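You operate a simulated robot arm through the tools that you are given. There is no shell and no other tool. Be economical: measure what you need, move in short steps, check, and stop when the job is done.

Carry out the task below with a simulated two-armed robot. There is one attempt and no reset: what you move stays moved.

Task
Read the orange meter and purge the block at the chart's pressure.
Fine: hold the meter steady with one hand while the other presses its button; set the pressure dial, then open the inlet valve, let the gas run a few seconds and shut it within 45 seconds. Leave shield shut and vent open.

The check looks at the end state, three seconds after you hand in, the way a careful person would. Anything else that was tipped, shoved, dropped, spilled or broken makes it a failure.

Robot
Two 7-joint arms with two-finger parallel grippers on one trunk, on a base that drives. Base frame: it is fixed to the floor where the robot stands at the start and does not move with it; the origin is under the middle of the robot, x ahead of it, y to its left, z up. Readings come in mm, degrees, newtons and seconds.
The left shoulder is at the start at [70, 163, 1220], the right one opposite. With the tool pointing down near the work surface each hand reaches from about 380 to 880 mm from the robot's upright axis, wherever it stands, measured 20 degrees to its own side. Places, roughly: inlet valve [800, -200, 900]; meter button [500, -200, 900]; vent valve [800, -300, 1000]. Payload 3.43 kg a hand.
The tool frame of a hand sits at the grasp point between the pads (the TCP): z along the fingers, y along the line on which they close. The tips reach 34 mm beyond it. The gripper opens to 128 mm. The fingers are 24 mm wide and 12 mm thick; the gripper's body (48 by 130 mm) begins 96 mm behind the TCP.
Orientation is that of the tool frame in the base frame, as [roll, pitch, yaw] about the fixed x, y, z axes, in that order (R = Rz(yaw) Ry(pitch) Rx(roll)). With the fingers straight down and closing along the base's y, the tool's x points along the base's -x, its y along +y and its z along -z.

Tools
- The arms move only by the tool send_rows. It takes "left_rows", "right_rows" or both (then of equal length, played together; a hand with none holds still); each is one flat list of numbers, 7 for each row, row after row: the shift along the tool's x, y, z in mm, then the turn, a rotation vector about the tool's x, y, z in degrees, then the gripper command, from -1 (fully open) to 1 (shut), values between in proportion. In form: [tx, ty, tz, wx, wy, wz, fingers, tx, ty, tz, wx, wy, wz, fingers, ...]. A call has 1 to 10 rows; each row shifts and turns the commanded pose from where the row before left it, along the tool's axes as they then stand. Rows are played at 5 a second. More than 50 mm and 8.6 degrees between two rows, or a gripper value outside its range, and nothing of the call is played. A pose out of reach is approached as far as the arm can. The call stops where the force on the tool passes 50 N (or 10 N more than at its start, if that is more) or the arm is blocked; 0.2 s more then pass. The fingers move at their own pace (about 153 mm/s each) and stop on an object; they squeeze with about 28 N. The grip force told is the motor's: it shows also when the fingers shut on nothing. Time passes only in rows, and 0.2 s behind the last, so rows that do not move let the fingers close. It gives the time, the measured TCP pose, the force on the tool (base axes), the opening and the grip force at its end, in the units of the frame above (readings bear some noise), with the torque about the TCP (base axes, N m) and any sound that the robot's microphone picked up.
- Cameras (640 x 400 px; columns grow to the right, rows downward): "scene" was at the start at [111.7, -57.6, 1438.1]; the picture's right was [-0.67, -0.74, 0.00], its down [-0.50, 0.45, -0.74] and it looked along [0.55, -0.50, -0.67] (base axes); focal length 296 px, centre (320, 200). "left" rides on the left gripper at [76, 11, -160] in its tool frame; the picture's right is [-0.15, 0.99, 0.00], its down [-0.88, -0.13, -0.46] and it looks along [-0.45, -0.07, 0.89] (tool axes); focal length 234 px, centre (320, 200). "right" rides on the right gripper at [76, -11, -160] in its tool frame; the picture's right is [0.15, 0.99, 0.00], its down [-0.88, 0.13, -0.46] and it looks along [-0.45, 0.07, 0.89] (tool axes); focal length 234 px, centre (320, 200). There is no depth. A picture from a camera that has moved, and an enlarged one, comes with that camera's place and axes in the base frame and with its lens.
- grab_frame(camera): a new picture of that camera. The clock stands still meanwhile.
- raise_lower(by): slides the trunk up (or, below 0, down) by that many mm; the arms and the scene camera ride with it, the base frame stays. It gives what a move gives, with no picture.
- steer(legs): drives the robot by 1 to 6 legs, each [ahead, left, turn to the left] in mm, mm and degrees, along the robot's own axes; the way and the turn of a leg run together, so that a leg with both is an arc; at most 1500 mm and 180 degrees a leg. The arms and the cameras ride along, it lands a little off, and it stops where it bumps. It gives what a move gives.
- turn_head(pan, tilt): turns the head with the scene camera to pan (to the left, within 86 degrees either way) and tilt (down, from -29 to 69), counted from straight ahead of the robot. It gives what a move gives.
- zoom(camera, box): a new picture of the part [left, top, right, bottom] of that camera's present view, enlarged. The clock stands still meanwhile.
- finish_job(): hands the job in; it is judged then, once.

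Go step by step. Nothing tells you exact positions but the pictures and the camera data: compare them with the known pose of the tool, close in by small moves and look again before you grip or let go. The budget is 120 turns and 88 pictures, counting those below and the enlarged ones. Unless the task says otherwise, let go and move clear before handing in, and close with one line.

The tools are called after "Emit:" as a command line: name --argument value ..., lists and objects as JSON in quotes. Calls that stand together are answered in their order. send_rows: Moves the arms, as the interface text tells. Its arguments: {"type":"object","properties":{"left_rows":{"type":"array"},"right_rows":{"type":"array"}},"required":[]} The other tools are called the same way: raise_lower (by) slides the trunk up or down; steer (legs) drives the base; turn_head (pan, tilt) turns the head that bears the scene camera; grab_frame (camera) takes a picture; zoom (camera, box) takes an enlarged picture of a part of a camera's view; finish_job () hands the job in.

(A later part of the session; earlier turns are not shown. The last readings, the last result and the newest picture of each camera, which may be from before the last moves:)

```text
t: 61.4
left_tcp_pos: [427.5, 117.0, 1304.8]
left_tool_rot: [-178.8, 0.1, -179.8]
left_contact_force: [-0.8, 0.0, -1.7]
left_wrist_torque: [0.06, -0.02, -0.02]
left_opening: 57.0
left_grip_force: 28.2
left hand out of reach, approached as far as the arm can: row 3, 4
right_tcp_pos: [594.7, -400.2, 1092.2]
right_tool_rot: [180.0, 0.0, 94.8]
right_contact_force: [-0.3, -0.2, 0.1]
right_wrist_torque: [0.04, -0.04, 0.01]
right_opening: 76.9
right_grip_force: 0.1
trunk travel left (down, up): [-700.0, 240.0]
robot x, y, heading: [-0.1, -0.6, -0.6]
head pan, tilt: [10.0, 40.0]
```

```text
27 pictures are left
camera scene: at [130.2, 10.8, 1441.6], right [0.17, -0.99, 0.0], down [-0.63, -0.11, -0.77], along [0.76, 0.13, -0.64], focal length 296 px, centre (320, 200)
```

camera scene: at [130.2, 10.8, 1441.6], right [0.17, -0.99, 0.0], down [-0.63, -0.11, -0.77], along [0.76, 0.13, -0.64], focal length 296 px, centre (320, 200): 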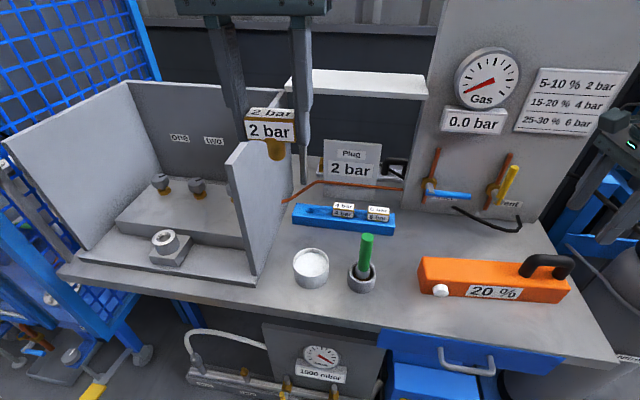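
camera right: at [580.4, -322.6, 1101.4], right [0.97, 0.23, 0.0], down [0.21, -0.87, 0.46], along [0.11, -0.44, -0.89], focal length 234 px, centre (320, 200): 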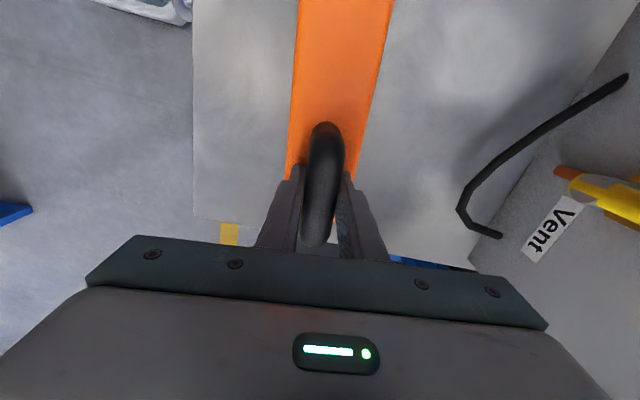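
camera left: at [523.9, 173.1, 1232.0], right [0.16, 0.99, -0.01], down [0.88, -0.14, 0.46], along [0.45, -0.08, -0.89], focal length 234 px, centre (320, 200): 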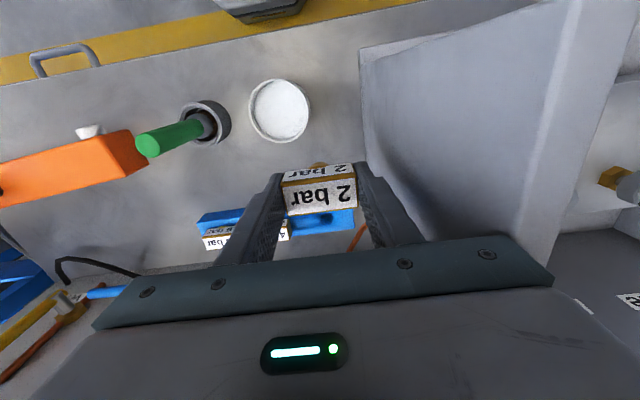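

The left arm can't come further right from this stance, so I'll turn the base about 18° to the right. First I bring the right hand in to a safe place, away from the bottle.

Emit:
send_rows --right_rows '[0, 0, -40, 0, 0, 0, -0.2, 0, 0, -40, 0, 0, 0, -0.2, 27, -25, -20, 0, 0, 0, -0.2, 27, -25, -20, 0, 0, 0, -0.2, 27, -25, -20, 0, 0, 0, -0.2, 27, -25, -20, 0, 0, 0, -0.2, 27, -25, 0, 0, 0, 0, -0.2, 27, -25, 0, 0, 0, 0, -0.2]'

Emit:
steer --legs '[[0, 0, -18]]'

Emit:
grab_frame --camera "scene"

```text
t: 63.2
left_tcp_pos: [429.0, 119.0, 1302.4]
left_tool_rot: [-178.7, 0.0, -179.9]
left_contact_force: [0.8, 0.0, -0.6]
left_wrist_torque: [-0.03, -0.01, 0.01]
left_opening: 57.5
left_grip_force: 27.7
right_tcp_pos: [434.1, -251.1, 1251.0]
right_tool_rot: [179.9, 0.1, 94.8]
right_contact_force: [0.0, 0.8, 0.8]
right_wrist_torque: [-0.01, -0.04, 0.0]
right_opening: 76.8
right_grip_force: 0.0
trunk travel left (down, up): [-700.0, 240.0]
robot x, y, heading: [-1.9, -3.7, -0.4]
head pan, tilt: [10.0, 40.0]
```

```text
t: 64.6
left_tcp_pos: [445.1, -20.3, 1303.4]
left_tool_rot: [-178.8, -0.1, 162.2]
left_contact_force: [0.2, -0.3, -0.6]
left_wrist_torque: [-0.01, 0.01, 0.01]
left_opening: 57.2
left_grip_force: 28.2
right_tcp_pos: [336.2, -373.5, 1249.9]
right_tool_rot: [-179.8, 0.1, 76.9]
right_contact_force: [0.2, -0.2, 0.7]
right_wrist_torque: [0.01, -0.01, -0.03]
right_opening: 76.8
right_grip_force: 0.1
trunk travel left (down, up): [-700.0, 240.0]
robot x, y, heading: [0.4, -0.9, -18.0]
head pan, tilt: [10.0, 40.0]
```

```text
26 pictures are left
camera scene: at [131.7, -29.9, 1441.2], right [-0.14, -0.99, 0.0], down [-0.64, 0.09, -0.77], along [0.76, -0.11, -0.64], focal length 296 px, centre (320, 200)
```

scene: 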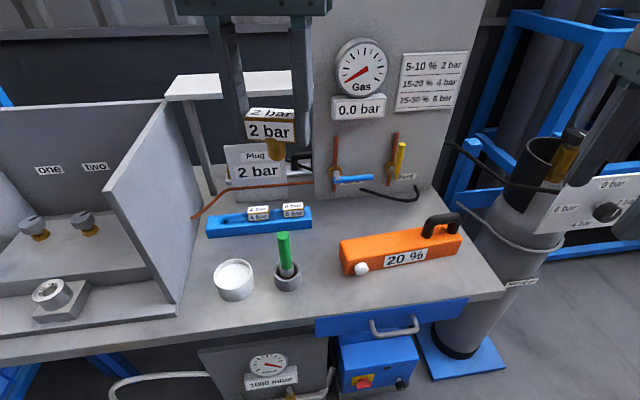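

Now with the base turned I straighten the tool and go toward the rack hole, watching reach.

Emit:
send_rows --left_rows '[0, 0, 0, -1.2, 0, -6, 1, 0, 0, 0, 0, 0, -6, 1, 0, 0, 0, 0, 0, -5.8, 1, -20, 28, 35, 0, 0, 0, 1, -20, 28, 35, 0, 0, 0, 1, -20, 28, 35, 0, 0, 0, 1, -20, 28, 35, 0, 0, 0, 1, -20, 28, 35, 0, 0, 0, 1, -25, 20, 35, 0, 0, 0, 1, -35, 4, 25, 0, 0, 0, 1]'

Emit:
send_rows --left_rows '[-40, 0, 10, 0, 0, 0, 1, -40, 0, 10, 0, 0, 0, 1, -40, 0, 10, 0, 0, 0, 1]'

Emit:
grab_frame --camera "left"

Emit:
zoom --camera "scene" --box '[170, 110, 330, 240]'

```text
t: 66.8
left_tcp_pos: [612.8, 149.9, 1067.2]
left_tool_rot: [180.0, -0.3, 180.0]
left_contact_force: [0.4, -1.1, -0.9]
left_wrist_torque: [0.02, 0.0, 0.01]
left_opening: 57.4
left_grip_force: 27.8
left hand out of reach, approached as far as the arm can: row 1
right_tcp_pos: [339.0, -374.0, 1249.5]
right_tool_rot: [-179.8, 0.1, 76.9]
right_contact_force: [0.5, -0.4, -0.4]
right_wrist_torque: [0.0, 0.01, 0.02]
right_opening: 76.7
right_grip_force: 0.0
trunk travel left (down, up): [-700.0, 240.0]
robot x, y, heading: [0.2, -3.0, -18.3]
head pan, tilt: [10.0, 40.0]
```

```text
t: 67.6
left_tcp_pos: [732.8, 150.3, 1035.4]
left_tool_rot: [180.0, -0.2, -179.9]
left_contact_force: [0.4, -0.5, -1.4]
left_wrist_torque: [0.0, 0.0, -0.04]
left_opening: 57.4
left_grip_force: 27.8
right_tcp_pos: [337.4, -373.8, 1249.6]
right_tool_rot: [-179.8, 0.2, 76.9]
right_contact_force: [-0.4, 0.1, 0.4]
right_wrist_torque: [0.03, 0.02, -0.01]
right_opening: 76.7
right_grip_force: 0.0
trunk travel left (down, up): [-700.0, 240.0]
robot x, y, heading: [-3.5, -1.8, -18.0]
head pan, tilt: [10.0, 40.0]
```

```text
25 pictures are left
camera left: at [656.8, 161.2, 1195.9], right [0.15, 0.99, 0.0], down [0.88, -0.13, 0.45], along [0.45, -0.07, -0.89], focal length 234 px, centre (320, 200)
```

left: 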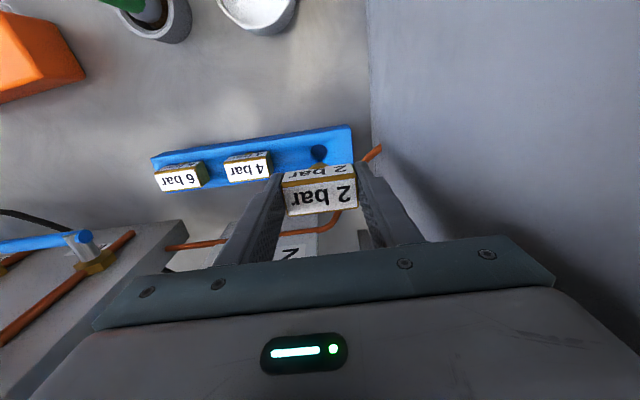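

```text
3.08 times, centred on (250, 175) of scene
camera zoom: at [132.5, -30.8, 1441.1], right [-0.14, -0.99, 0.0], down [-0.64, 0.09, -0.77], along [0.76, -0.11, -0.64], focal length 912 px, centre (535, 277)
```

zoom: 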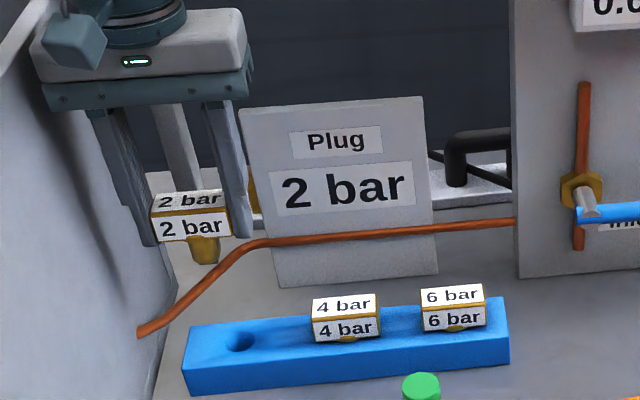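

Hole estimated at [748,145], rack top about 875. I hover the stem just above it and check.

Emit:
send_rows --left_rows '[-13, -4, 30, 0, 0, 0, 1, 0, 0, 30, 0, 0, 0, 1, 0, 0, 15, 0, 0, 0, 1]'

Emit:
zoom --camera "left" --box '[240, 80, 400, 220]'

Emit:
zoom --camera "scene" --box '[190, 160, 290, 240]'

```text
t: 68.4
left_tcp_pos: [741.8, 145.7, 961.3]
left_tool_rot: [180.0, -0.2, 180.0]
left_contact_force: [0.4, 0.1, -0.8]
left_wrist_torque: [0.01, 0.0, 0.02]
left_opening: 57.3
left_grip_force: 28.1
right_tcp_pos: [335.3, -374.2, 1248.8]
right_tool_rot: [179.9, 0.1, 76.9]
right_contact_force: [-0.1, -0.6, 0.0]
right_wrist_torque: [0.0, -0.03, 0.0]
right_opening: 76.7
right_grip_force: 0.1
trunk travel left (down, up): [-700.0, 240.0]
robot x, y, heading: [1.4, 0.0, -18.1]
head pan, tilt: [10.0, 40.0]
```

```text
2.86 times, centred on (320, 150) of left
camera zoom: at [666.4, 156.8, 1121.9], right [0.15, 0.99, 0.0], down [0.88, -0.13, 0.45], along [0.45, -0.07, -0.89], focal length 669 px, centre (320, 343)
```

zoom: 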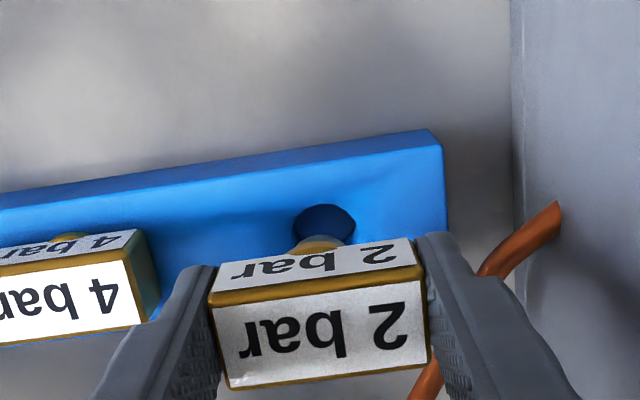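

```text
5.00 times, centred on (240, 200) of scene
camera zoom: at [131.1, -30.2, 1441.3], right [-0.14, -0.99, 0.0], down [-0.64, 0.09, -0.77], along [0.76, -0.11, -0.64], focal length 1482 px, centre (720, 200)
```

zoom: 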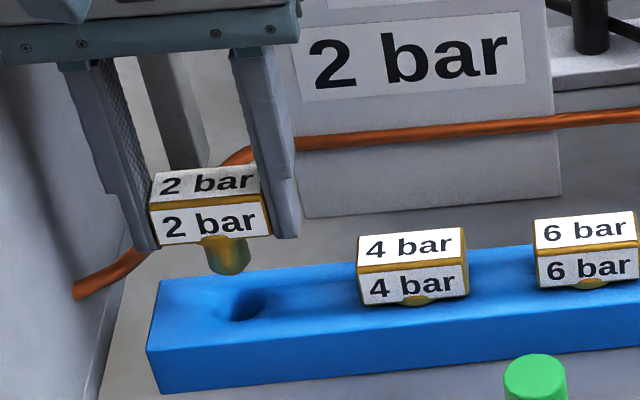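

Stem and hole nearly align; lower 13 mm so parallax shrinks, then compare.

Emit:
send_rows --left_rows '[0, 0, 8, 0, 0, 0, 1, 0, 0, 5, 0, 0, 0, 1]'

Emit:
zoom --camera "scene" --box '[200, 180, 280, 240]'

Emit:
zoom --camera "left" --box '[270, 100, 370, 180]'

```text
t: 69.0
left_tcp_pos: [744.8, 145.2, 947.9]
left_tool_rot: [-179.9, -0.2, 180.0]
left_contact_force: [0.6, -0.1, -1.2]
left_wrist_torque: [0.03, 0.0, -0.02]
left_opening: 57.4
left_grip_force: 27.6
right_tcp_pos: [338.0, -375.2, 1250.7]
right_tool_rot: [180.0, 0.2, 76.9]
right_contact_force: [0.2, 1.1, -0.9]
right_wrist_torque: [0.01, 0.02, 0.01]
right_opening: 77.1
right_grip_force: 0.1
trunk travel left (down, up): [-700.0, 240.0]
robot x, y, heading: [-1.5, 1.1, -17.9]
head pan, tilt: [10.0, 40.0]
```

```text
6.67 times, centred on (240, 210) of scene
camera zoom: at [131.5, -30.4, 1441.2], right [-0.14, -0.99, 0.0], down [-0.64, 0.09, -0.77], along [0.76, -0.11, -0.64], focal length 1976 px, centre (853, 133)
```

zoom: 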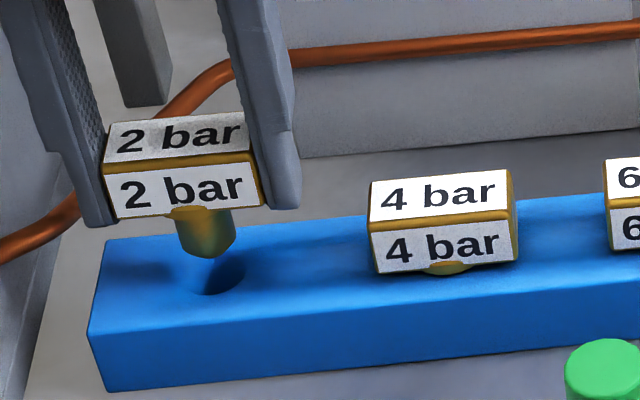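

```text
5.00 times, centred on (320, 140) of left
camera zoom: at [667.2, 155.9, 1108.2], right [0.15, 0.99, 0.0], down [0.88, -0.13, 0.45], along [0.45, -0.07, -0.89], focal length 1171 px, centre (320, 500)
```

zoom: 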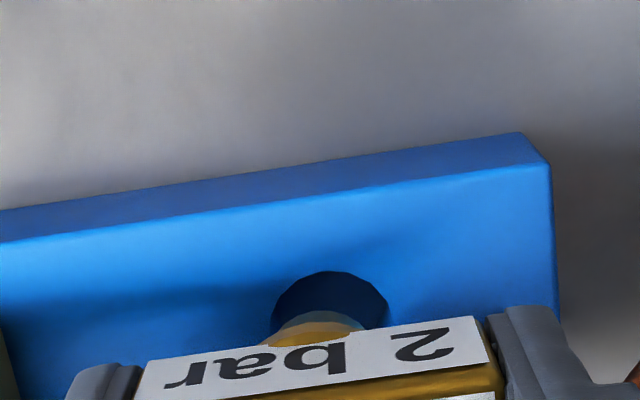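

Offset is about 2 mm. I correct and insert slowly, letting the force limit stop me.

Emit:
send_rows --left_rows '[2, 0.5, 4, 0, 0, 0, 1, 0, 0, 4, 0, 0, 0, 1, 0, 0, 4, 0, 0, 0, 1, 0, 0, 4, 0, 0, 0, 1]'

Emit:
zoom --camera "scene" --box '[200, 180, 280, 240]'

```text
t: 70.0
left_tcp_pos: [742.4, 145.0, 933.9]
left_tool_rot: [180.0, -0.1, -180.0]
left_contact_force: [0.1, -0.2, -1.5]
left_wrist_torque: [-0.02, -0.02, 0.0]
left_opening: 57.3
left_grip_force: 27.9
right_tcp_pos: [336.0, -373.1, 1250.5]
right_tool_rot: [-179.9, 0.1, 76.9]
right_contact_force: [0.0, -0.5, -0.2]
right_wrist_torque: [0.0, -0.03, -0.02]
right_opening: 76.7
right_grip_force: 0.0
trunk travel left (down, up): [-700.0, 240.0]
robot x, y, heading: [1.9, 1.2, -18.7]
head pan, tilt: [10.0, 40.0]
```

```text
6.67 times, centred on (240, 210) of scene
camera zoom: at [131.7, -30.4, 1441.2], right [-0.14, -0.99, 0.0], down [-0.64, 0.09, -0.77], along [0.76, -0.11, -0.64], focal length 1976 px, centre (853, 133)
```

zoom: 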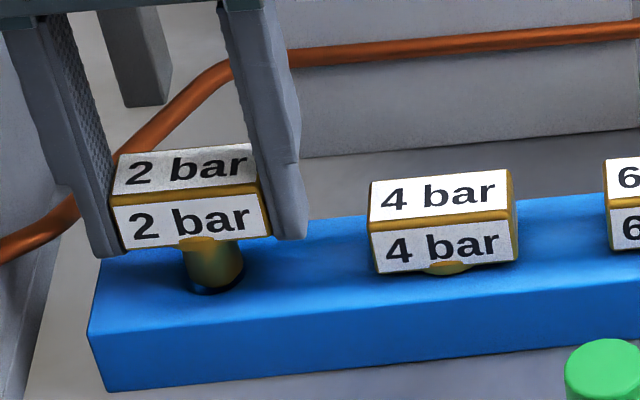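

The stem is entering the hole. I continue down to just before the fingertips meet the rack.

Emit:
send_rows --left_rows '[0, 0, 4, 0, 0, 0, 1, 0, 0, 4, 0, 0, 0, 1, 0, 0, 4, 0, 0, 0, 1, 0, 0, 4, 0, 0, 0, 1, 0, 0, 2, 0, 0, 0, 1]'

```text
t: 71.2
left_tcp_pos: [741.8, 145.6, 916.3]
left_tool_rot: [179.9, -0.1, 180.0]
left_contact_force: [0.9, 0.9, -1.2]
left_wrist_torque: [0.01, -0.03, 0.02]
left_opening: 57.2
left_grip_force: 28.0
right_tcp_pos: [336.6, -374.5, 1250.4]
right_tool_rot: [-179.9, 0.2, 77.0]
right_contact_force: [-0.2, 0.0, 0.1]
right_wrist_torque: [0.0, 0.04, 0.04]
right_opening: 76.8
right_grip_force: 0.1
trunk travel left (down, up): [-700.0, 240.0]
robot x, y, heading: [-1.4, 0.9, -18.1]
head pan, tilt: [10.0, 40.0]
```

No contact force; release gently by a few mm and rise.

Emit:
send_rows --left_rows '[0, 0, 0, 0, 0, 0, 0.05, 0, 0, 0, 0, 0, 0, -0.05, 0, 0, 0, 0, 0, 0, -0.05, 0, 0, -20, 0, 0, 0, -0.05, 0, 0, -25, 0, 0, 0, -0.05, 0, 0, -25, 0, 0, 0, -0.05]'

Emit:
zoom --camera "scene" --box '[200, 170, 320, 250]'

```text
t: 72.6
left_tcp_pos: [740.7, 146.1, 986.0]
left_tool_rot: [180.0, -0.2, 180.0]
left_contact_force: [0.6, -0.1, -0.2]
left_wrist_torque: [0.02, 0.0, -0.02]
left_opening: 67.1
left_grip_force: 0.1
right_tcp_pos: [336.6, -374.1, 1250.9]
right_tool_rot: [180.0, 0.0, 76.9]
right_contact_force: [-0.1, 0.0, -0.6]
right_wrist_torque: [0.02, -0.03, -0.02]
right_opening: 76.6
right_grip_force: 0.0
trunk travel left (down, up): [-700.0, 240.0]
robot x, y, heading: [-1.1, 0.1, -18.4]
head pan, tilt: [10.0, 40.0]
```

```text
5.00 times, centred on (260, 210) of scene
camera zoom: at [130.7, -30.4, 1441.3], right [-0.14, -0.99, 0.0], down [-0.64, 0.09, -0.77], along [0.76, -0.11, -0.64], focal length 1482 px, centre (620, 150)
```

zoom: 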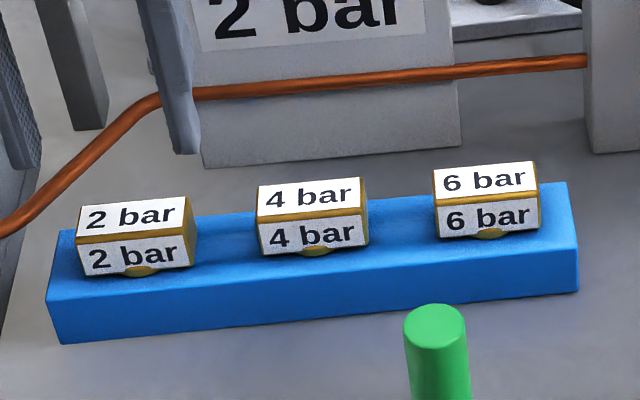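

The 2 bar plug sits in its rack hole. Now over the 4 bar plug at about [742.5,53].

Emit:
send_rows --left_rows '[0, -46, -10, 0, 0, 0, -0.1, -1.5, -46.5, 0, 0, 0, 0, -0.1, 0, 0, 20, 0, 0, 0, -0.1]'

Emit:
zoom --camera "left" --box '[220, 90, 420, 240]'

```text
t: 73.4
left_tcp_pos: [737.3, 60.5, 980.6]
left_tool_rot: [-179.9, -0.1, 179.9]
left_contact_force: [0.5, -0.4, 0.4]
left_wrist_torque: [-0.05, -0.04, -0.02]
left_opening: 70.4
left_grip_force: 0.1
left hand out of reach, approached as far as the arm can: row 3
right_tcp_pos: [336.5, -372.7, 1252.0]
right_tool_rot: [-179.9, 0.2, 76.8]
right_contact_force: [-0.1, 0.4, 0.3]
right_wrist_torque: [-0.01, -0.01, 0.02]
right_opening: 76.5
right_grip_force: 0.0
trunk travel left (down, up): [-700.0, 240.0]
robot x, y, heading: [-1.7, -1.4, -18.4]
head pan, tilt: [10.0, 40.0]
```

```text
2.67 times, centred on (320, 165) of left
camera zoom: at [661.2, 71.2, 1139.7], right [0.15, 0.99, 0.0], down [0.88, -0.13, 0.46], along [0.45, -0.07, -0.89], focal length 624 px, centre (320, 293)
```

zoom: 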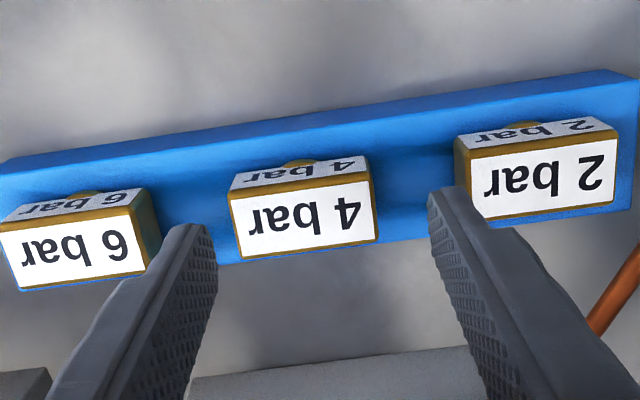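

Still at the reach edge for this stance. I raise a bit and turn the base 8° more.

Emit:
send_rows --left_rows '[30, 0, -40, 0, 0, 0, -0.1, 20, 0, -40, 0, 0, 0, -0.1]'

Emit:
steer --legs '[[0, 0, -8]]'

```text
t: 74.0
left_tcp_pos: [684.2, 56.9, 1060.8]
left_tool_rot: [179.9, -0.1, -180.0]
left_contact_force: [-0.4, 0.0, 1.0]
left_wrist_torque: [-0.01, -0.01, 0.0]
left_opening: 70.1
left_grip_force: 0.1
right_tcp_pos: [334.1, -373.8, 1250.7]
right_tool_rot: [179.9, 0.1, 76.9]
right_contact_force: [-0.4, -0.1, -0.2]
right_wrist_torque: [-0.02, -0.01, 0.06]
right_opening: 76.9
right_grip_force: 0.0
trunk travel left (down, up): [-700.0, 240.0]
robot x, y, heading: [-2.2, -1.6, -18.5]
head pan, tilt: [10.0, 40.0]
```

```text
t: 75.1
left_tcp_pos: [688.5, -40.5, 1060.4]
left_tool_rot: [180.0, -0.1, 171.8]
left_contact_force: [-0.4, -0.8, 0.8]
left_wrist_torque: [-0.02, 0.01, 0.02]
left_opening: 70.5
left_grip_force: 0.1
right_tcp_pos: [280.1, -417.3, 1249.7]
right_tool_rot: [179.9, 0.1, 68.6]
right_contact_force: [0.3, -0.1, 0.5]
right_wrist_torque: [-0.02, -0.02, 0.01]
right_opening: 76.7
right_grip_force: 0.0
trunk travel left (down, up): [-700.0, 240.0]
robot x, y, heading: [1.5, -3.5, -26.4]
head pan, tilt: [10.0, 40.0]
```

Straighten the tool and return above the 4 bar plug.

Emit:
send_rows --left_rows '[0, 0, 0, 0, 0, -8.2, -0.1, -10, 32, 10, 0, 0, 0, -0.1, -20, 32, 30, 0, 0, 0, -0.1, -24, 30, 40, 0, 0, 0, -0.1]'

Emit:
zoom --camera "left" --box '[220, 90, 420, 240]'

```text
refused: row 4 steps farther than a row can; nothing moved
```

```text
2.67 times, centred on (320, 165) of left
camera zoom: at [615.0, -18.3, 1219.6], right [0.29, 0.96, 0.0], down [0.85, -0.25, 0.45], along [0.43, -0.13, -0.89], focal length 624 px, centre (320, 293)
```

zoom: 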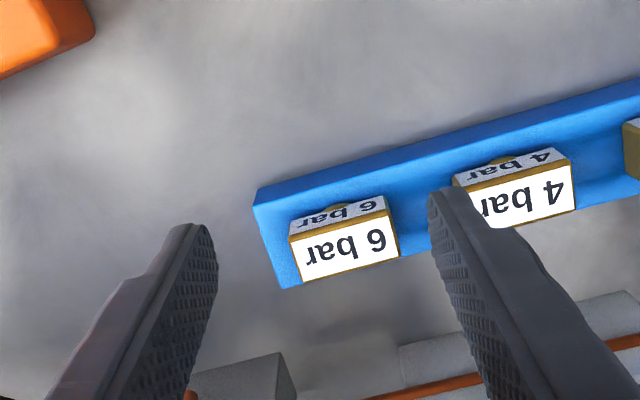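

I'll repeat that with allowed step sizes.

Emit:
send_rows --left_rows '[0, 0, 0, 0, 0, -8.2, -0.1, -10, 32, 10, 0, 0, 0, -0.1, -20, 32, 25, 0, 0, 0, -0.1, -24, 30, 25, 0, 0, 0, -0.1, 0, 0, 20, 0, 0, 0, -0.1]'

```text
t: 76.3
left_tcp_pos: [743.9, 54.4, 980.2]
left_tool_rot: [179.9, -0.1, 179.9]
left_contact_force: [0.1, 0.1, 0.0]
left_wrist_torque: [0.01, 0.01, 0.01]
left_opening: 70.5
left_grip_force: 0.1
right_tcp_pos: [280.6, -417.6, 1251.1]
right_tool_rot: [-179.9, 0.1, 68.8]
right_contact_force: [0.1, -0.1, 0.0]
right_wrist_torque: [0.02, 0.0, -0.01]
right_opening: 76.7
right_grip_force: 0.0
trunk travel left (down, up): [-700.0, 240.0]
robot x, y, heading: [0.2, 0.1, -26.4]
head pan, tilt: [10.0, 40.0]
```

Reachable now. Lower to just above head height and look.

Emit:
send_rows --left_rows '[0, -1, 20, 0, 0, 0, -0.1, 0, 0, 15, 0, 0, 0, -0.1]'

Emit:
zoom --camera "left" --box '[220, 90, 420, 240]'

```text
t: 76.9
left_tcp_pos: [743.2, 52.7, 945.4]
left_tool_rot: [179.9, -0.2, 179.9]
left_contact_force: [-0.2, 0.2, -0.2]
left_wrist_torque: [0.0, 0.05, 0.02]
left_opening: 70.5
left_grip_force: 0.1
right_tcp_pos: [279.7, -417.4, 1250.4]
right_tool_rot: [-179.8, 0.1, 68.7]
right_contact_force: [-0.2, 0.3, -0.5]
right_wrist_torque: [-0.02, -0.03, -0.01]
right_opening: 77.0
right_grip_force: 0.1
trunk travel left (down, up): [-700.0, 240.0]
robot x, y, heading: [0.3, -1.2, -26.5]
head pan, tilt: [10.0, 40.0]
```

```text
2.67 times, centred on (320, 165) of left
camera zoom: at [666.7, 63.6, 1104.5], right [0.15, 0.99, 0.0], down [0.88, -0.13, 0.45], along [0.45, -0.07, -0.89], focal length 624 px, centre (320, 293)
```

zoom: 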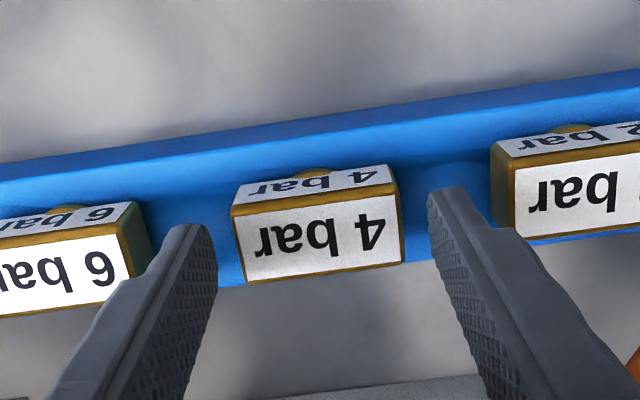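

Centered. Descend to z 915 and grip.

Emit:
send_rows --left_rows '[-1.5, -1.5, 10, 0, 0, 0, -0.1, 0, 0, 10, 0, 0, 0, -0.1, 0, 0, 10, 0, 0, 0, -0.1, 0, 0, 0, 0, 0, 0, 0.05, 0, 0, 0, 0, 0, 0, 0.2, 0, 0, 0, 0, 0, 0, 1, 0, 0, 0, 0, 0, 0, 1]'

Emit:
send_rows --left_rows '[0, 0, -10, 0, 0, 0, 1, 0, 0, -15, 0, 0, 0, 1, 0, 0, -20, 0, 0, 0, 1, 0, 0, -30, 0, 0, 0, 1, 0, 0, -30, 0, 0, 0, 1]'

Emit:
zoom --camera "left" --box '[220, 90, 420, 240]'

```text
t: 78.5
left_tcp_pos: [744.5, 50.5, 915.3]
left_tool_rot: [179.9, -0.2, 180.0]
left_contact_force: [-0.9, 0.1, 0.3]
left_wrist_torque: [0.02, -0.03, -0.01]
left_opening: 57.0
left_grip_force: 28.6
right_tcp_pos: [280.3, -416.7, 1251.1]
right_tool_rot: [-180.0, 0.2, 68.7]
right_contact_force: [-0.1, 0.3, 0.4]
right_wrist_torque: [0.02, -0.02, 0.01]
right_opening: 76.9
right_grip_force: 0.1
trunk travel left (down, up): [-700.0, 240.0]
robot x, y, heading: [-0.6, -3.6, -26.6]
head pan, tilt: [10.0, 40.0]
```

```text
t: 79.7
left_tcp_pos: [742.3, 50.2, 1020.1]
left_tool_rot: [179.9, -0.3, 180.0]
left_contact_force: [-0.1, 0.2, -1.8]
left_wrist_torque: [0.01, -0.01, -0.01]
left_opening: 57.2
left_grip_force: 29.0
right_tcp_pos: [278.6, -418.5, 1249.9]
right_tool_rot: [179.9, 0.1, 68.7]
right_contact_force: [-0.6, 0.5, -0.1]
right_wrist_torque: [-0.04, 0.0, -0.02]
right_opening: 76.7
right_grip_force: 0.0
trunk travel left (down, up): [-700.0, 240.0]
robot x, y, heading: [-2.1, -0.7, -26.1]
head pan, tilt: [10.0, 40.0]
```

```text
2.67 times, centred on (320, 165) of left
camera zoom: at [666.3, 61.0, 1180.1], right [0.15, 0.99, 0.0], down [0.88, -0.13, 0.45], along [0.45, -0.07, -0.89], focal length 624 px, centre (320, 293)
```

zoom: 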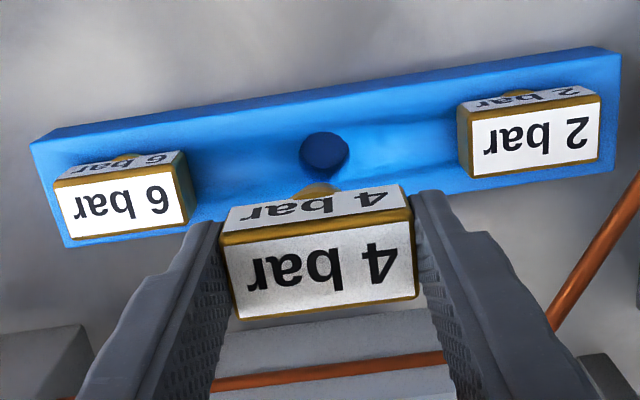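

4 bar plug in hand, and the empty hole is visible. I bring it back toward the robot above the bench, then turn the base back left.

Emit:
send_rows --left_rows '[30, 0, -35, 0, 0, 0, 1, 40, 0, -25, 0, 0, 0, 1, 45, 0, -20, 0, 0, 0, 1, 45, 0, 0, 0, 0, 0, 1, 45, 0, 0, 0, 0, 0, 1, 45, 0, 0, 0, 0, 0, 1, 45, 0, 0, 0, 0, 0, 1]'

Emit:
steer --legs '[[0, 0, 24]]'

```text
t: 81.3
left_tcp_pos: [449.7, 51.1, 1102.9]
left_tool_rot: [179.9, -0.1, -179.8]
left_contact_force: [0.1, -0.3, -1.2]
left_wrist_torque: [-0.02, 0.0, 0.0]
left_opening: 57.5
left_grip_force: 28.2
right_tcp_pos: [278.7, -418.7, 1251.1]
right_tool_rot: [180.0, 0.0, 68.7]
right_contact_force: [-0.5, -0.8, -0.2]
right_wrist_torque: [0.03, 0.01, -0.01]
right_opening: 76.9
right_grip_force: 0.0
trunk travel left (down, up): [-700.0, 240.0]
robot x, y, heading: [1.2, 4.1, -26.3]
head pan, tilt: [10.0, 40.0]
```

```text
t: 82.9
left_tcp_pos: [387.9, 233.1, 1101.9]
left_tool_rot: [179.8, 0.0, -155.5]
left_contact_force: [0.4, -0.7, -1.9]
left_wrist_torque: [0.0, -0.01, 0.0]
left_opening: 57.6
left_grip_force: 27.8
right_tcp_pos: [427.3, -266.2, 1250.7]
right_tool_rot: [179.9, 0.1, 92.9]
right_contact_force: [0.4, 0.3, -0.3]
right_wrist_torque: [0.01, 0.03, -0.04]
right_opening: 77.1
right_grip_force: 0.1
trunk travel left (down, up): [-700.0, 240.0]
robot x, y, heading: [0.9, -2.2, -2.2]
head pan, tilt: [10.0, 40.0]
```

Straighten the tool, move left in front of the box, and look.

Emit:
send_rows --left_rows '[0, 0, 0, 0, 0, 8.2, 1, 0, 0, 0, 0, 0, 8.2, 1, 0, 0, 0, 0, 0, 8.1, 1, -5, 45, 0, 0, 0, 0, 1, -5, 45, 0, 0, 0, 0, 1, -5, 45, 0, 0, 0, 0, 1, -5, 45, 0, 0, 0, 0, 1, -20, 42, 0, 0, 0, 0, 1]'

Emit:
send_rows --left_rows '[-35, 0, 20, 0, 0, 0, 1, -35, 0, 20, 0, 0, 0, 1, -35, 0, 20, 0, 0, 0, 1, -5, 0, 20, 0, 0, 0, 1]'

Emit:
turn_head --pan 35 --tilt 40

```text
t: 84.7
left_tcp_pos: [431.1, 456.4, 1098.9]
left_tool_rot: [-179.8, -0.2, 179.8]
left_contact_force: [-0.5, 0.8, -1.3]
left_wrist_torque: [-0.03, 0.03, 0.02]
left_opening: 57.3
left_grip_force: 27.7
right_tcp_pos: [427.9, -264.5, 1250.7]
right_tool_rot: [-179.9, 0.2, 93.0]
right_contact_force: [0.2, -1.0, -0.6]
right_wrist_torque: [-0.01, -0.01, 0.0]
right_opening: 77.0
right_grip_force: 0.0
trunk travel left (down, up): [-700.0, 240.0]
robot x, y, heading: [1.4, -1.8, -2.3]
head pan, tilt: [10.0, 40.0]
```

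```text
t: 85.7
left_tcp_pos: [540.2, 454.7, 1021.8]
left_tool_rot: [-179.9, -0.1, 179.8]
left_contact_force: [-0.2, -0.9, -0.4]
left_wrist_torque: [-0.03, 0.02, -0.03]
left_opening: 57.4
left_grip_force: 28.0
right_tcp_pos: [426.9, -264.8, 1250.0]
right_tool_rot: [-179.9, 0.2, 93.0]
right_contact_force: [0.1, -0.4, 0.9]
right_wrist_torque: [-0.01, 0.03, 0.0]
right_opening: 76.7
right_grip_force: 0.0
trunk travel left (down, up): [-700.0, 240.0]
robot x, y, heading: [0.6, 1.1, -2.0]
head pan, tilt: [10.0, 40.0]
```

```text
t: 86.6
left_tcp_pos: [540.8, 453.7, 1022.9]
left_tool_rot: [180.0, -0.2, 179.9]
left_contact_force: [-0.5, 0.2, -0.7]
left_wrist_torque: [-0.02, -0.03, -0.03]
left_opening: 57.1
left_grip_force: 28.0
right_tcp_pos: [427.1, -265.9, 1249.8]
right_tool_rot: [-180.0, 0.1, 93.0]
right_contact_force: [-0.9, -0.4, -0.7]
right_wrist_torque: [0.01, 0.03, -0.03]
right_opening: 76.9
right_grip_force: 0.0
trunk travel left (down, up): [-700.0, 240.0]
robot x, y, heading: [-1.2, -3.5, -2.0]
head pan, tilt: [35.0, 40.0]
```

Lower to about 12 mm above the socket and compare in both cameras.

Emit:
send_rows --left_rows '[0, 2, 15, 0, 0, 0, 1, 0, 0, 10, 0, 0, 0, 1]'

Emit:
zoom --camera "scene" --box '[270, 160, 370, 260]'

Emit:
zoom --camera "left" --box '[270, 90, 370, 170]'

```text
t: 87.2
left_tcp_pos: [538.9, 455.8, 996.2]
left_tool_rot: [180.0, -0.3, 179.9]
left_contact_force: [-0.4, 0.2, 0.2]
left_wrist_torque: [0.04, 0.0, 0.05]
left_opening: 57.3
left_grip_force: 27.9
right_tcp_pos: [426.7, -265.6, 1250.2]
right_tool_rot: [-179.9, 0.1, 92.9]
right_contact_force: [-0.2, -0.4, -0.1]
right_wrist_torque: [0.0, -0.02, 0.0]
right_opening: 76.7
right_grip_force: 0.0
trunk travel left (down, up): [-700.0, 240.0]
robot x, y, heading: [1.9, -3.6, -2.1]
head pan, tilt: [35.0, 40.0]
```

```text
4.00 times, centred on (320, 210) of scene
camera zoom: at [121.5, 42.3, 1441.2], right [0.54, -0.84, 0.0], down [-0.54, -0.35, -0.77], along [0.64, 0.42, -0.64], focal length 1185 px, centre (320, 160)
```

zoom: 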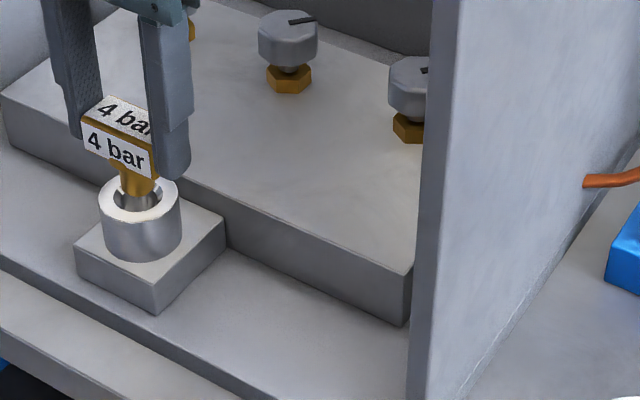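

```text
5.00 times, centred on (320, 130) of left
camera zoom: at [463.5, 467.3, 1156.8], right [0.15, 0.99, 0.0], down [0.88, -0.13, 0.45], along [0.45, -0.07, -0.89], focal length 1171 px, centre (320, 550)
```

zoom: 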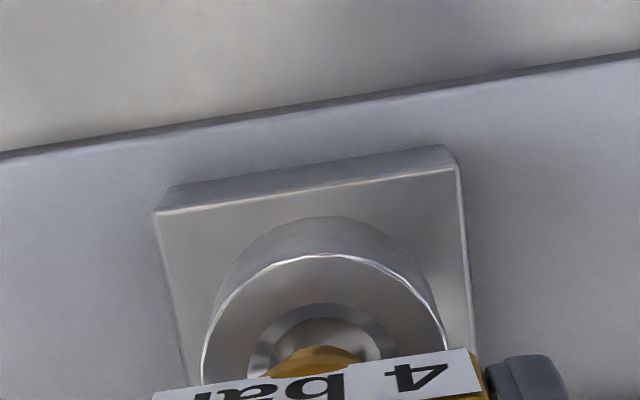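

Aligned within ~2 mm. I correct slightly and insert slowly.

Emit:
send_rows --left_rows '[1.5, 0.5, 4, 0, 0, 0, 1, 0, 0, 4, 0, 0, 0, 1, 0, 0, 4, 0, 0, 0, 1, 0, 0, 4, 0, 0, 0, 1]'

Emit:
send_rows --left_rows '[0, 0, 4, 0, 0, 0, 1, 0, 0, 4, 0, 0, 0, 1, 0, 0, 3, 0, 0, 0, 1, 0, 0, 2, 0, 0, 0, 1]'

```text
t: 88.2
left_tcp_pos: [538.6, 456.5, 982.0]
left_tool_rot: [-180.0, -0.2, 179.9]
left_contact_force: [0.3, 0.7, -0.8]
left_wrist_torque: [0.01, 0.04, 0.03]
left_opening: 57.6
left_grip_force: 28.1
right_tcp_pos: [427.2, -265.0, 1248.5]
right_tool_rot: [-180.0, 0.2, 93.0]
right_contact_force: [-0.5, -0.5, -0.1]
right_wrist_torque: [0.01, -0.01, 0.05]
right_opening: 77.0
right_grip_force: 0.0
trunk travel left (down, up): [-700.0, 240.0]
robot x, y, heading: [-3.3, -4.1, -1.7]
head pan, tilt: [35.0, 40.0]
```

```text
t: 89.2
left_tcp_pos: [538.4, 457.5, 967.1]
left_tool_rot: [180.0, -0.2, 179.9]
left_contact_force: [-0.6, 0.8, -1.3]
left_wrist_torque: [-0.01, -0.01, 0.0]
left_opening: 57.2
left_grip_force: 28.0
right_tcp_pos: [427.5, -265.2, 1249.5]
right_tool_rot: [-180.0, 0.0, 93.0]
right_contact_force: [0.4, 0.0, -0.2]
right_wrist_torque: [0.02, 0.01, 0.0]
right_opening: 76.8
right_grip_force: 0.1
trunk travel left (down, up): [-700.0, 240.0]
robot x, y, heading: [-1.8, 3.0, -2.2]
head pan, tilt: [35.0, 40.0]
```

Going in freely. A few more millimetres until it seats.

Emit:
send_rows --left_rows '[0, 0, 2, 0, 0, 0, 1, 0, 0, 2, 0, 0, 0, 1, 0, 0, 2, 0, 0, 0, 1]'

```text
t: 90.0
left_tcp_pos: [537.2, 456.4, 961.9]
left_tool_rot: [179.8, 0.0, 179.8]
left_contact_force: [0.6, 2.4, 10.3]
left_wrist_torque: [0.16, -0.01, 0.0]
left_opening: 57.5
left_grip_force: 28.6
right_tcp_pos: [425.8, -265.5, 1251.2]
right_tool_rot: [-180.0, 0.1, 93.1]
right_contact_force: [0.7, 0.1, 1.0]
right_wrist_torque: [0.0, 0.02, 0.01]
right_opening: 76.8
right_grip_force: 0.0
trunk travel left (down, up): [-700.0, 240.0]
robot x, y, heading: [-3.3, 0.2, -2.4]
head pan, tilt: [35.0, 40.0]
```

Seated (10 N up). Release, rise and back out.

Emit:
send_rows --left_rows '[0, 0, 0, 0, 0, 0, 0.05, 0, 0, 0, 0, 0, 0, -0.1, 0, 0, 0, 0, 0, 0, -0.1, 0, 0, -25, 0, 0, 0, -0.1, 0, 0, -40, 0, 0, 0, -0.1, 0, 0, -40, 0, 0, 0, -0.1, 20, 0, -40, 0, 0, 0, 0.5, 30, 0, -30, 0, 0, 0, 1, 40, 0, 0, 0, 0, 0, 1, 40, 0, 0, 0, 0, 0, 1]'

Emit:
grab_frame --camera "scene"

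```text
t: 92.2
left_tcp_pos: [406.5, 457.1, 1138.1]
left_tool_rot: [-180.0, 0.1, 179.8]
left_contact_force: [0.0, 1.2, 0.4]
left_wrist_torque: [-0.01, -0.05, 0.0]
left_opening: 0.1
left_grip_force: 28.4
right_tcp_pos: [424.2, -264.0, 1251.9]
right_tool_rot: [179.9, 0.2, 93.0]
right_contact_force: [-0.9, 0.3, 0.5]
right_wrist_torque: [-0.03, -0.07, -0.01]
right_opening: 76.9
right_grip_force: 0.0
trunk travel left (down, up): [-700.0, 240.0]
robot x, y, heading: [-3.1, -2.1, -1.9]
head pan, tilt: [35.0, 40.0]
```

```text
11 pictures are left
camera scene: at [119.0, 43.8, 1441.4], right [0.54, -0.84, 0.0], down [-0.54, -0.35, -0.77], along [0.64, 0.42, -0.64], focal length 296 px, centre (320, 200)
```

scene: 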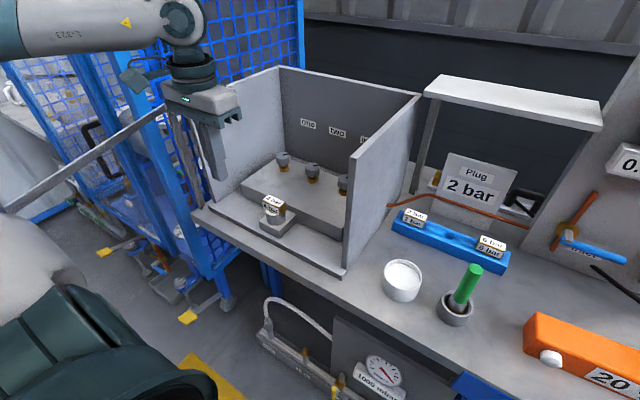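

The 4 bar plug is in the block; 2 bar plug is back in the rack. Now I reach over the open shield to its outer side to push it shut.

Emit:
send_rows --left_rows '[20, 10, -40, 0, 0, 0, 1, 20, 10, -40, 0, 0, 0, 1, 20, 30, -25, 0, 0, 0, 1, 25, 35, 0, 0, 0, 0, 1, 25, 35, 0, 0, 0, 0, 1, 25, 35, 0, 0, 0, 0, 1, 25, 35, 0, 0, 0, 0, 1]'

Emit:
grab_frame --camera "left"

```text
t: 93.8
left_tcp_pos: [259.5, 627.2, 1238.9]
left_tool_rot: [180.0, -0.1, -180.0]
left_contact_force: [-0.8, -0.1, 0.5]
left_wrist_torque: [0.03, -0.03, -0.01]
left_opening: 0.0
left_grip_force: 28.2
left hand out of reach, approached as far as the arm can: row 7
right_tcp_pos: [426.5, -265.5, 1250.1]
right_tool_rot: [-179.9, 0.2, 93.0]
right_contact_force: [0.2, 0.4, -0.1]
right_wrist_torque: [0.0, -0.01, -0.02]
right_opening: 77.1
right_grip_force: 0.0
trunk travel left (down, up): [-700.0, 240.0]
robot x, y, heading: [-0.4, -1.8, -2.1]
head pan, tilt: [35.0, 40.0]
```

```text
10 pictures are left
camera left: at [182.6, 638.3, 1398.8], right [0.15, 0.99, 0.0], down [0.88, -0.13, 0.45], along [0.45, -0.07, -0.89], focal length 234 px, centre (320, 200)
```

left: 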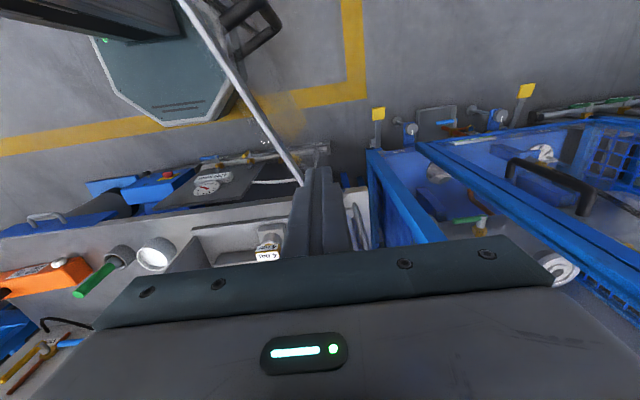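

The hand is about 26 mm outside the pane. Descend and push it shut.

Emit:
send_rows --left_rows '[0, 2, 30, 0, 0, 0, 1, 0, 2, 35, 0, 0, 0, 1, 0, 0, 33, 0, 0, 0, 1]'

Emit:
send_rows --left_rows '[3, -24, 0, 0, 0, 0, 1, 0, -24, 0, 0, 0, 0, 1, -2, -24, 0, 0, 0, 0, 1, -3, -24, 0, 0, 0, 0, 1, -7, -24, 0, 0, 0, 0, 1, -9, -26, 0, 0, 0, 0, 1, -9, -27, 0, 0, 0, 0, 1]'

```text
t: 94.6
left_tcp_pos: [259.1, 632.4, 1140.1]
left_tool_rot: [-180.0, -0.1, 179.8]
left_contact_force: [0.6, 0.4, -0.1]
left_wrist_torque: [-0.02, 0.02, -0.05]
left_opening: 0.0
left_grip_force: 27.2
right_tcp_pos: [427.3, -264.3, 1249.9]
right_tool_rot: [-179.8, 0.1, 92.9]
right_contact_force: [-0.3, 0.0, 0.0]
right_wrist_torque: [-0.04, -0.01, 0.02]
right_opening: 76.9
right_grip_force: 0.0
trunk travel left (down, up): [-700.0, 240.0]
robot x, y, heading: [1.7, -4.3, -2.0]
head pan, tilt: [35.0, 40.0]
```

```text
t: 96.2
left_tcp_pos: [286.6, 458.0, 1140.6]
left_tool_rot: [179.9, -0.2, 179.9]
left_contact_force: [0.0, -0.4, -0.3]
left_wrist_torque: [0.0, 0.03, 0.01]
left_opening: 0.0
left_grip_force: 28.3
right_tcp_pos: [427.8, -265.6, 1249.6]
right_tool_rot: [-179.9, 0.1, 93.1]
right_contact_force: [0.8, -0.3, 0.7]
right_wrist_torque: [0.01, 0.03, 0.0]
right_opening: 76.8
right_grip_force: 0.1
trunk travel left (down, up): [-700.0, 240.0]
robot x, y, heading: [1.4, 1.1, -2.2]
head pan, tilt: [35.0, 40.0]
```

Continue along the closing arc.

Emit:
send_rows --left_rows '[-15, -28.7, 0, 0, 0, 0, 1, -15, -28.7, 0, 0, 0, 0, 1, -15, -28.7, 0, 0, 0, 0, 1, -22.7, -16, 0, 0, 0, 0, 1, -22.7, -16, 0, 0, 0, 0, 1, -22.7, -16, 0, 0, 0, 0, 1, -15.8, -5.2, 0, 0, 0, 0, 1, -15.8, -5.2, 0, 0, 0, 0, 1, -15.8, -5.2, 0, 0, 0, 0, 1]'

Emit:
send_rows --left_rows '[-6, 0, 0, 0, 0, 0, 1, -6, 0, 0, 0, 0, 0, 1, -6, 0, 0, 0, 0, 0, 1, -4, 0, 0, 0, 0, 0, 1]'

```text
t: 98.2
left_tcp_pos: [445.3, 308.6, 1139.2]
left_tool_rot: [-179.9, -0.2, 179.9]
left_contact_force: [-0.5, -0.4, 0.5]
left_wrist_torque: [0.0, -0.01, 0.01]
left_opening: 0.0
left_grip_force: 27.5
right_tcp_pos: [427.0, -265.8, 1251.1]
right_tool_rot: [-180.0, -0.1, 93.0]
right_contact_force: [-0.3, -0.7, 0.6]
right_wrist_torque: [0.0, 0.0, 0.03]
right_opening: 76.7
right_grip_force: 0.1
trunk travel left (down, up): [-700.0, 240.0]
robot x, y, heading: [0.7, 1.4, -2.2]
head pan, tilt: [35.0, 40.0]
```

```text
t: 99.2
left_tcp_pos: [467.7, 307.4, 1139.9]
left_tool_rot: [180.0, -0.2, 179.8]
left_contact_force: [0.1, -0.4, -0.7]
left_wrist_torque: [-0.03, 0.03, 0.04]
left_opening: 0.3
left_grip_force: 27.7
right_tcp_pos: [426.8, -264.4, 1249.8]
right_tool_rot: [-179.9, 0.1, 93.0]
right_contact_force: [-0.8, 0.0, -0.2]
right_wrist_torque: [-0.02, 0.0, 0.02]
right_opening: 76.6
right_grip_force: 0.0
trunk travel left (down, up): [-700.0, 240.0]
robot x, y, heading: [-1.6, -0.8, -2.0]
head pan, tilt: [35.0, 40.0]
```

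No contact reading yet; push gently until the stop.

Emit:
send_rows --left_rows '[-4, 0, 0, 0, 0, 0, 1, -4, 0, 0, 0, 0, 0, 1, -3, 0, 0, 0, 0, 0, 1, -3, 0, 0, 0, 0, 0, 1]'

Emit:
grab_frame --camera "scene"

```text
t: 100.2
left_tcp_pos: [479.9, 307.6, 1140.0]
left_tool_rot: [-180.0, -0.2, 179.8]
left_contact_force: [-6.1, -0.5, -1.9]
left_wrist_torque: [0.0, -0.21, 0.07]
left_opening: 0.0
left_grip_force: 28.1
right_tcp_pos: [425.2, -265.1, 1251.4]
right_tool_rot: [-180.0, 0.1, 92.9]
right_contact_force: [0.1, 0.7, 0.1]
right_wrist_torque: [-0.01, 0.01, 0.0]
right_opening: 76.8
right_grip_force: 0.0
trunk travel left (down, up): [-700.0, 240.0]
robot x, y, heading: [0.5, -1.1, -2.1]
head pan, tilt: [35.0, 40.0]
```

```text
9 pictures are left
camera scene: at [119.6, 42.2, 1441.3], right [0.54, -0.84, 0.0], down [-0.54, -0.35, -0.77], along [0.64, 0.42, -0.64], focal length 296 px, centre (320, 200)
```

scene: 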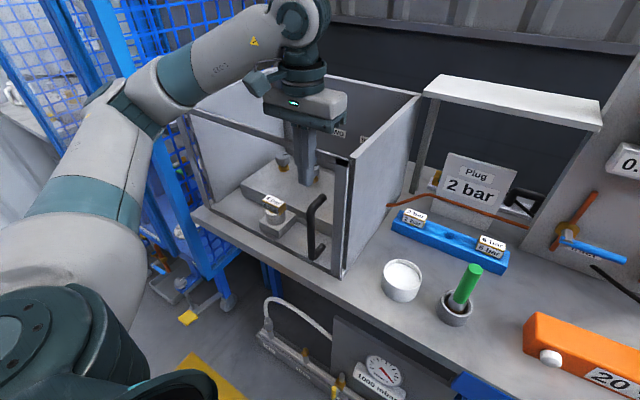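

Nearly shut, 6 N contact. Push a touch further to seat it.

Emit:
send_rows --left_rows '[-2, 0, 0, 0, 0, 0, 1, -2, 0, 0, 0, 0, 0, 1, -2, 0, 0, 0, 0, 0, 1, -2, 0, 0, 0, 0, 0, 1]'

```text
t: 101.2
left_tcp_pos: [479.7, 307.1, 1141.1]
left_tool_rot: [179.9, -0.5, 179.6]
left_contact_force: [-26.4, -2.5, 2.7]
left_wrist_torque: [0.12, -1.08, 0.21]
left_opening: 0.0
left_grip_force: 28.2
right_tcp_pos: [422.1, -265.2, 1252.4]
right_tool_rot: [179.9, 0.1, 93.1]
right_contact_force: [-0.3, -0.3, -0.3]
right_wrist_torque: [-0.04, 0.01, -0.01]
right_opening: 77.1
right_grip_force: 0.1
trunk travel left (down, up): [-700.0, 240.0]
robot x, y, heading: [-0.5, 1.2, -2.0]
head pan, tilt: [35.0, 40.0]
stopped in row 4 (left hand): the force on the tool passed its limit (the readings are from after the stop); the commanded pose is now the measured one
```

Shield is firmly shut. I retract the left hand and set the right hand back to its plain orientation, then drive sideways to the bottle's dial (knob about [530,-747,990], plate facing the robot: 0 top, 2 right, 4 bottom, 6 left).

Emit:
send_rows --left_rows '[10, 0, 0, 0, 0, 0, 1, 40, -10, -30, 0, 0, 0, 1, 20, -10, -40, 0, 0, 0, 1, 0, -15, -40, 0, 0, 0, 1, 0, 0, 0, 0, 0, 0, 1, 0, 0, 0, 0, 0, 0, 1, 0, 0, 0, 0, 0, 0, 1, 0, 0, 0, 0, 0, 0, 1, 0, 0, 0, 0, 0, 0, 1, 0, 0, 0, 0, 0, 0, 1]' --right_rows '[0, 0, 0, 0, 0, -8.6, -1, 0, 0, 0, 0, 0, -8.6, -1, 0, 0, 0, 0, 0, -8.6, -1, 0, 0, 0, 0, 0, -8.6, -1, 0, 0, 0, 0, 0, -8.6, -1, 0, 0, 0, 0, 0, -8.6, -1, 0, 0, 0, 0, 0, -8.6, -1, 0, 0, 0, 0, 0, -8.6, -1, 0, 0, 0, 0, 0, -8.6, -1, 0, 0, 0, 0, 0, -8.6, -1]'

Emit:
steer --legs '[[0, 0, 2], [-120, 0, 0], [0, -530, 0]]'

Emit:
turn_head --pan -25 --tilt 38

Emit:
grab_frame --camera "scene"

```text
refused: row 2 steps farther than a row can; nothing moved
```

```text
t: 105.5
left_tcp_pos: [353.5, -208.3, 1138.5]
left_tool_rot: [180.0, -0.6, -178.4]
left_contact_force: [-0.9, 0.6, -0.1]
left_wrist_torque: [0.01, 0.02, 0.01]
left_opening: 0.1
left_grip_force: 27.3
right_tcp_pos: [313.5, -782.5, 1250.4]
right_tool_rot: [-179.9, 0.1, 95.0]
right_contact_force: [0.1, -0.3, 0.4]
right_wrist_torque: [-0.03, 0.0, -0.01]
right_opening: 76.7
right_grip_force: 0.0
trunk travel left (down, up): [-700.0, 240.0]
robot x, y, heading: [-121.0, -530.9, 0.0]
head pan, tilt: [35.0, 40.0]
```

```text
t: 106.8
left_tcp_pos: [352.7, -209.3, 1138.0]
left_tool_rot: [179.9, -0.5, -178.4]
left_contact_force: [0.4, 0.2, 0.0]
left_wrist_torque: [0.01, 0.01, 0.02]
left_opening: 0.0
left_grip_force: 28.4
right_tcp_pos: [314.5, -782.4, 1250.5]
right_tool_rot: [179.9, 0.1, 95.0]
right_contact_force: [-0.4, -0.2, 0.3]
right_wrist_torque: [-0.02, 0.01, 0.02]
right_opening: 76.7
right_grip_force: 0.1
trunk travel left (down, up): [-700.0, 240.0]
robot x, y, heading: [-121.5, -535.6, 0.0]
head pan, tilt: [-25.0, 38.0]
```

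```text
8 pictures are left
camera scene: at [5.7, -571.5, 1444.2], right [-0.42, -0.91, 0.0], down [-0.56, 0.26, -0.79], along [0.71, -0.33, -0.62], focal length 296 px, centre (320, 200)
```

scene: 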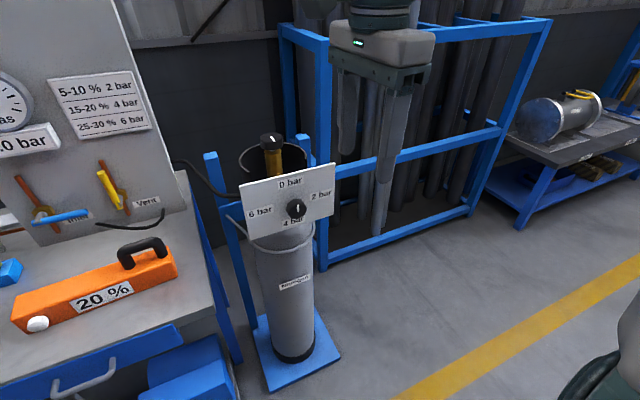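

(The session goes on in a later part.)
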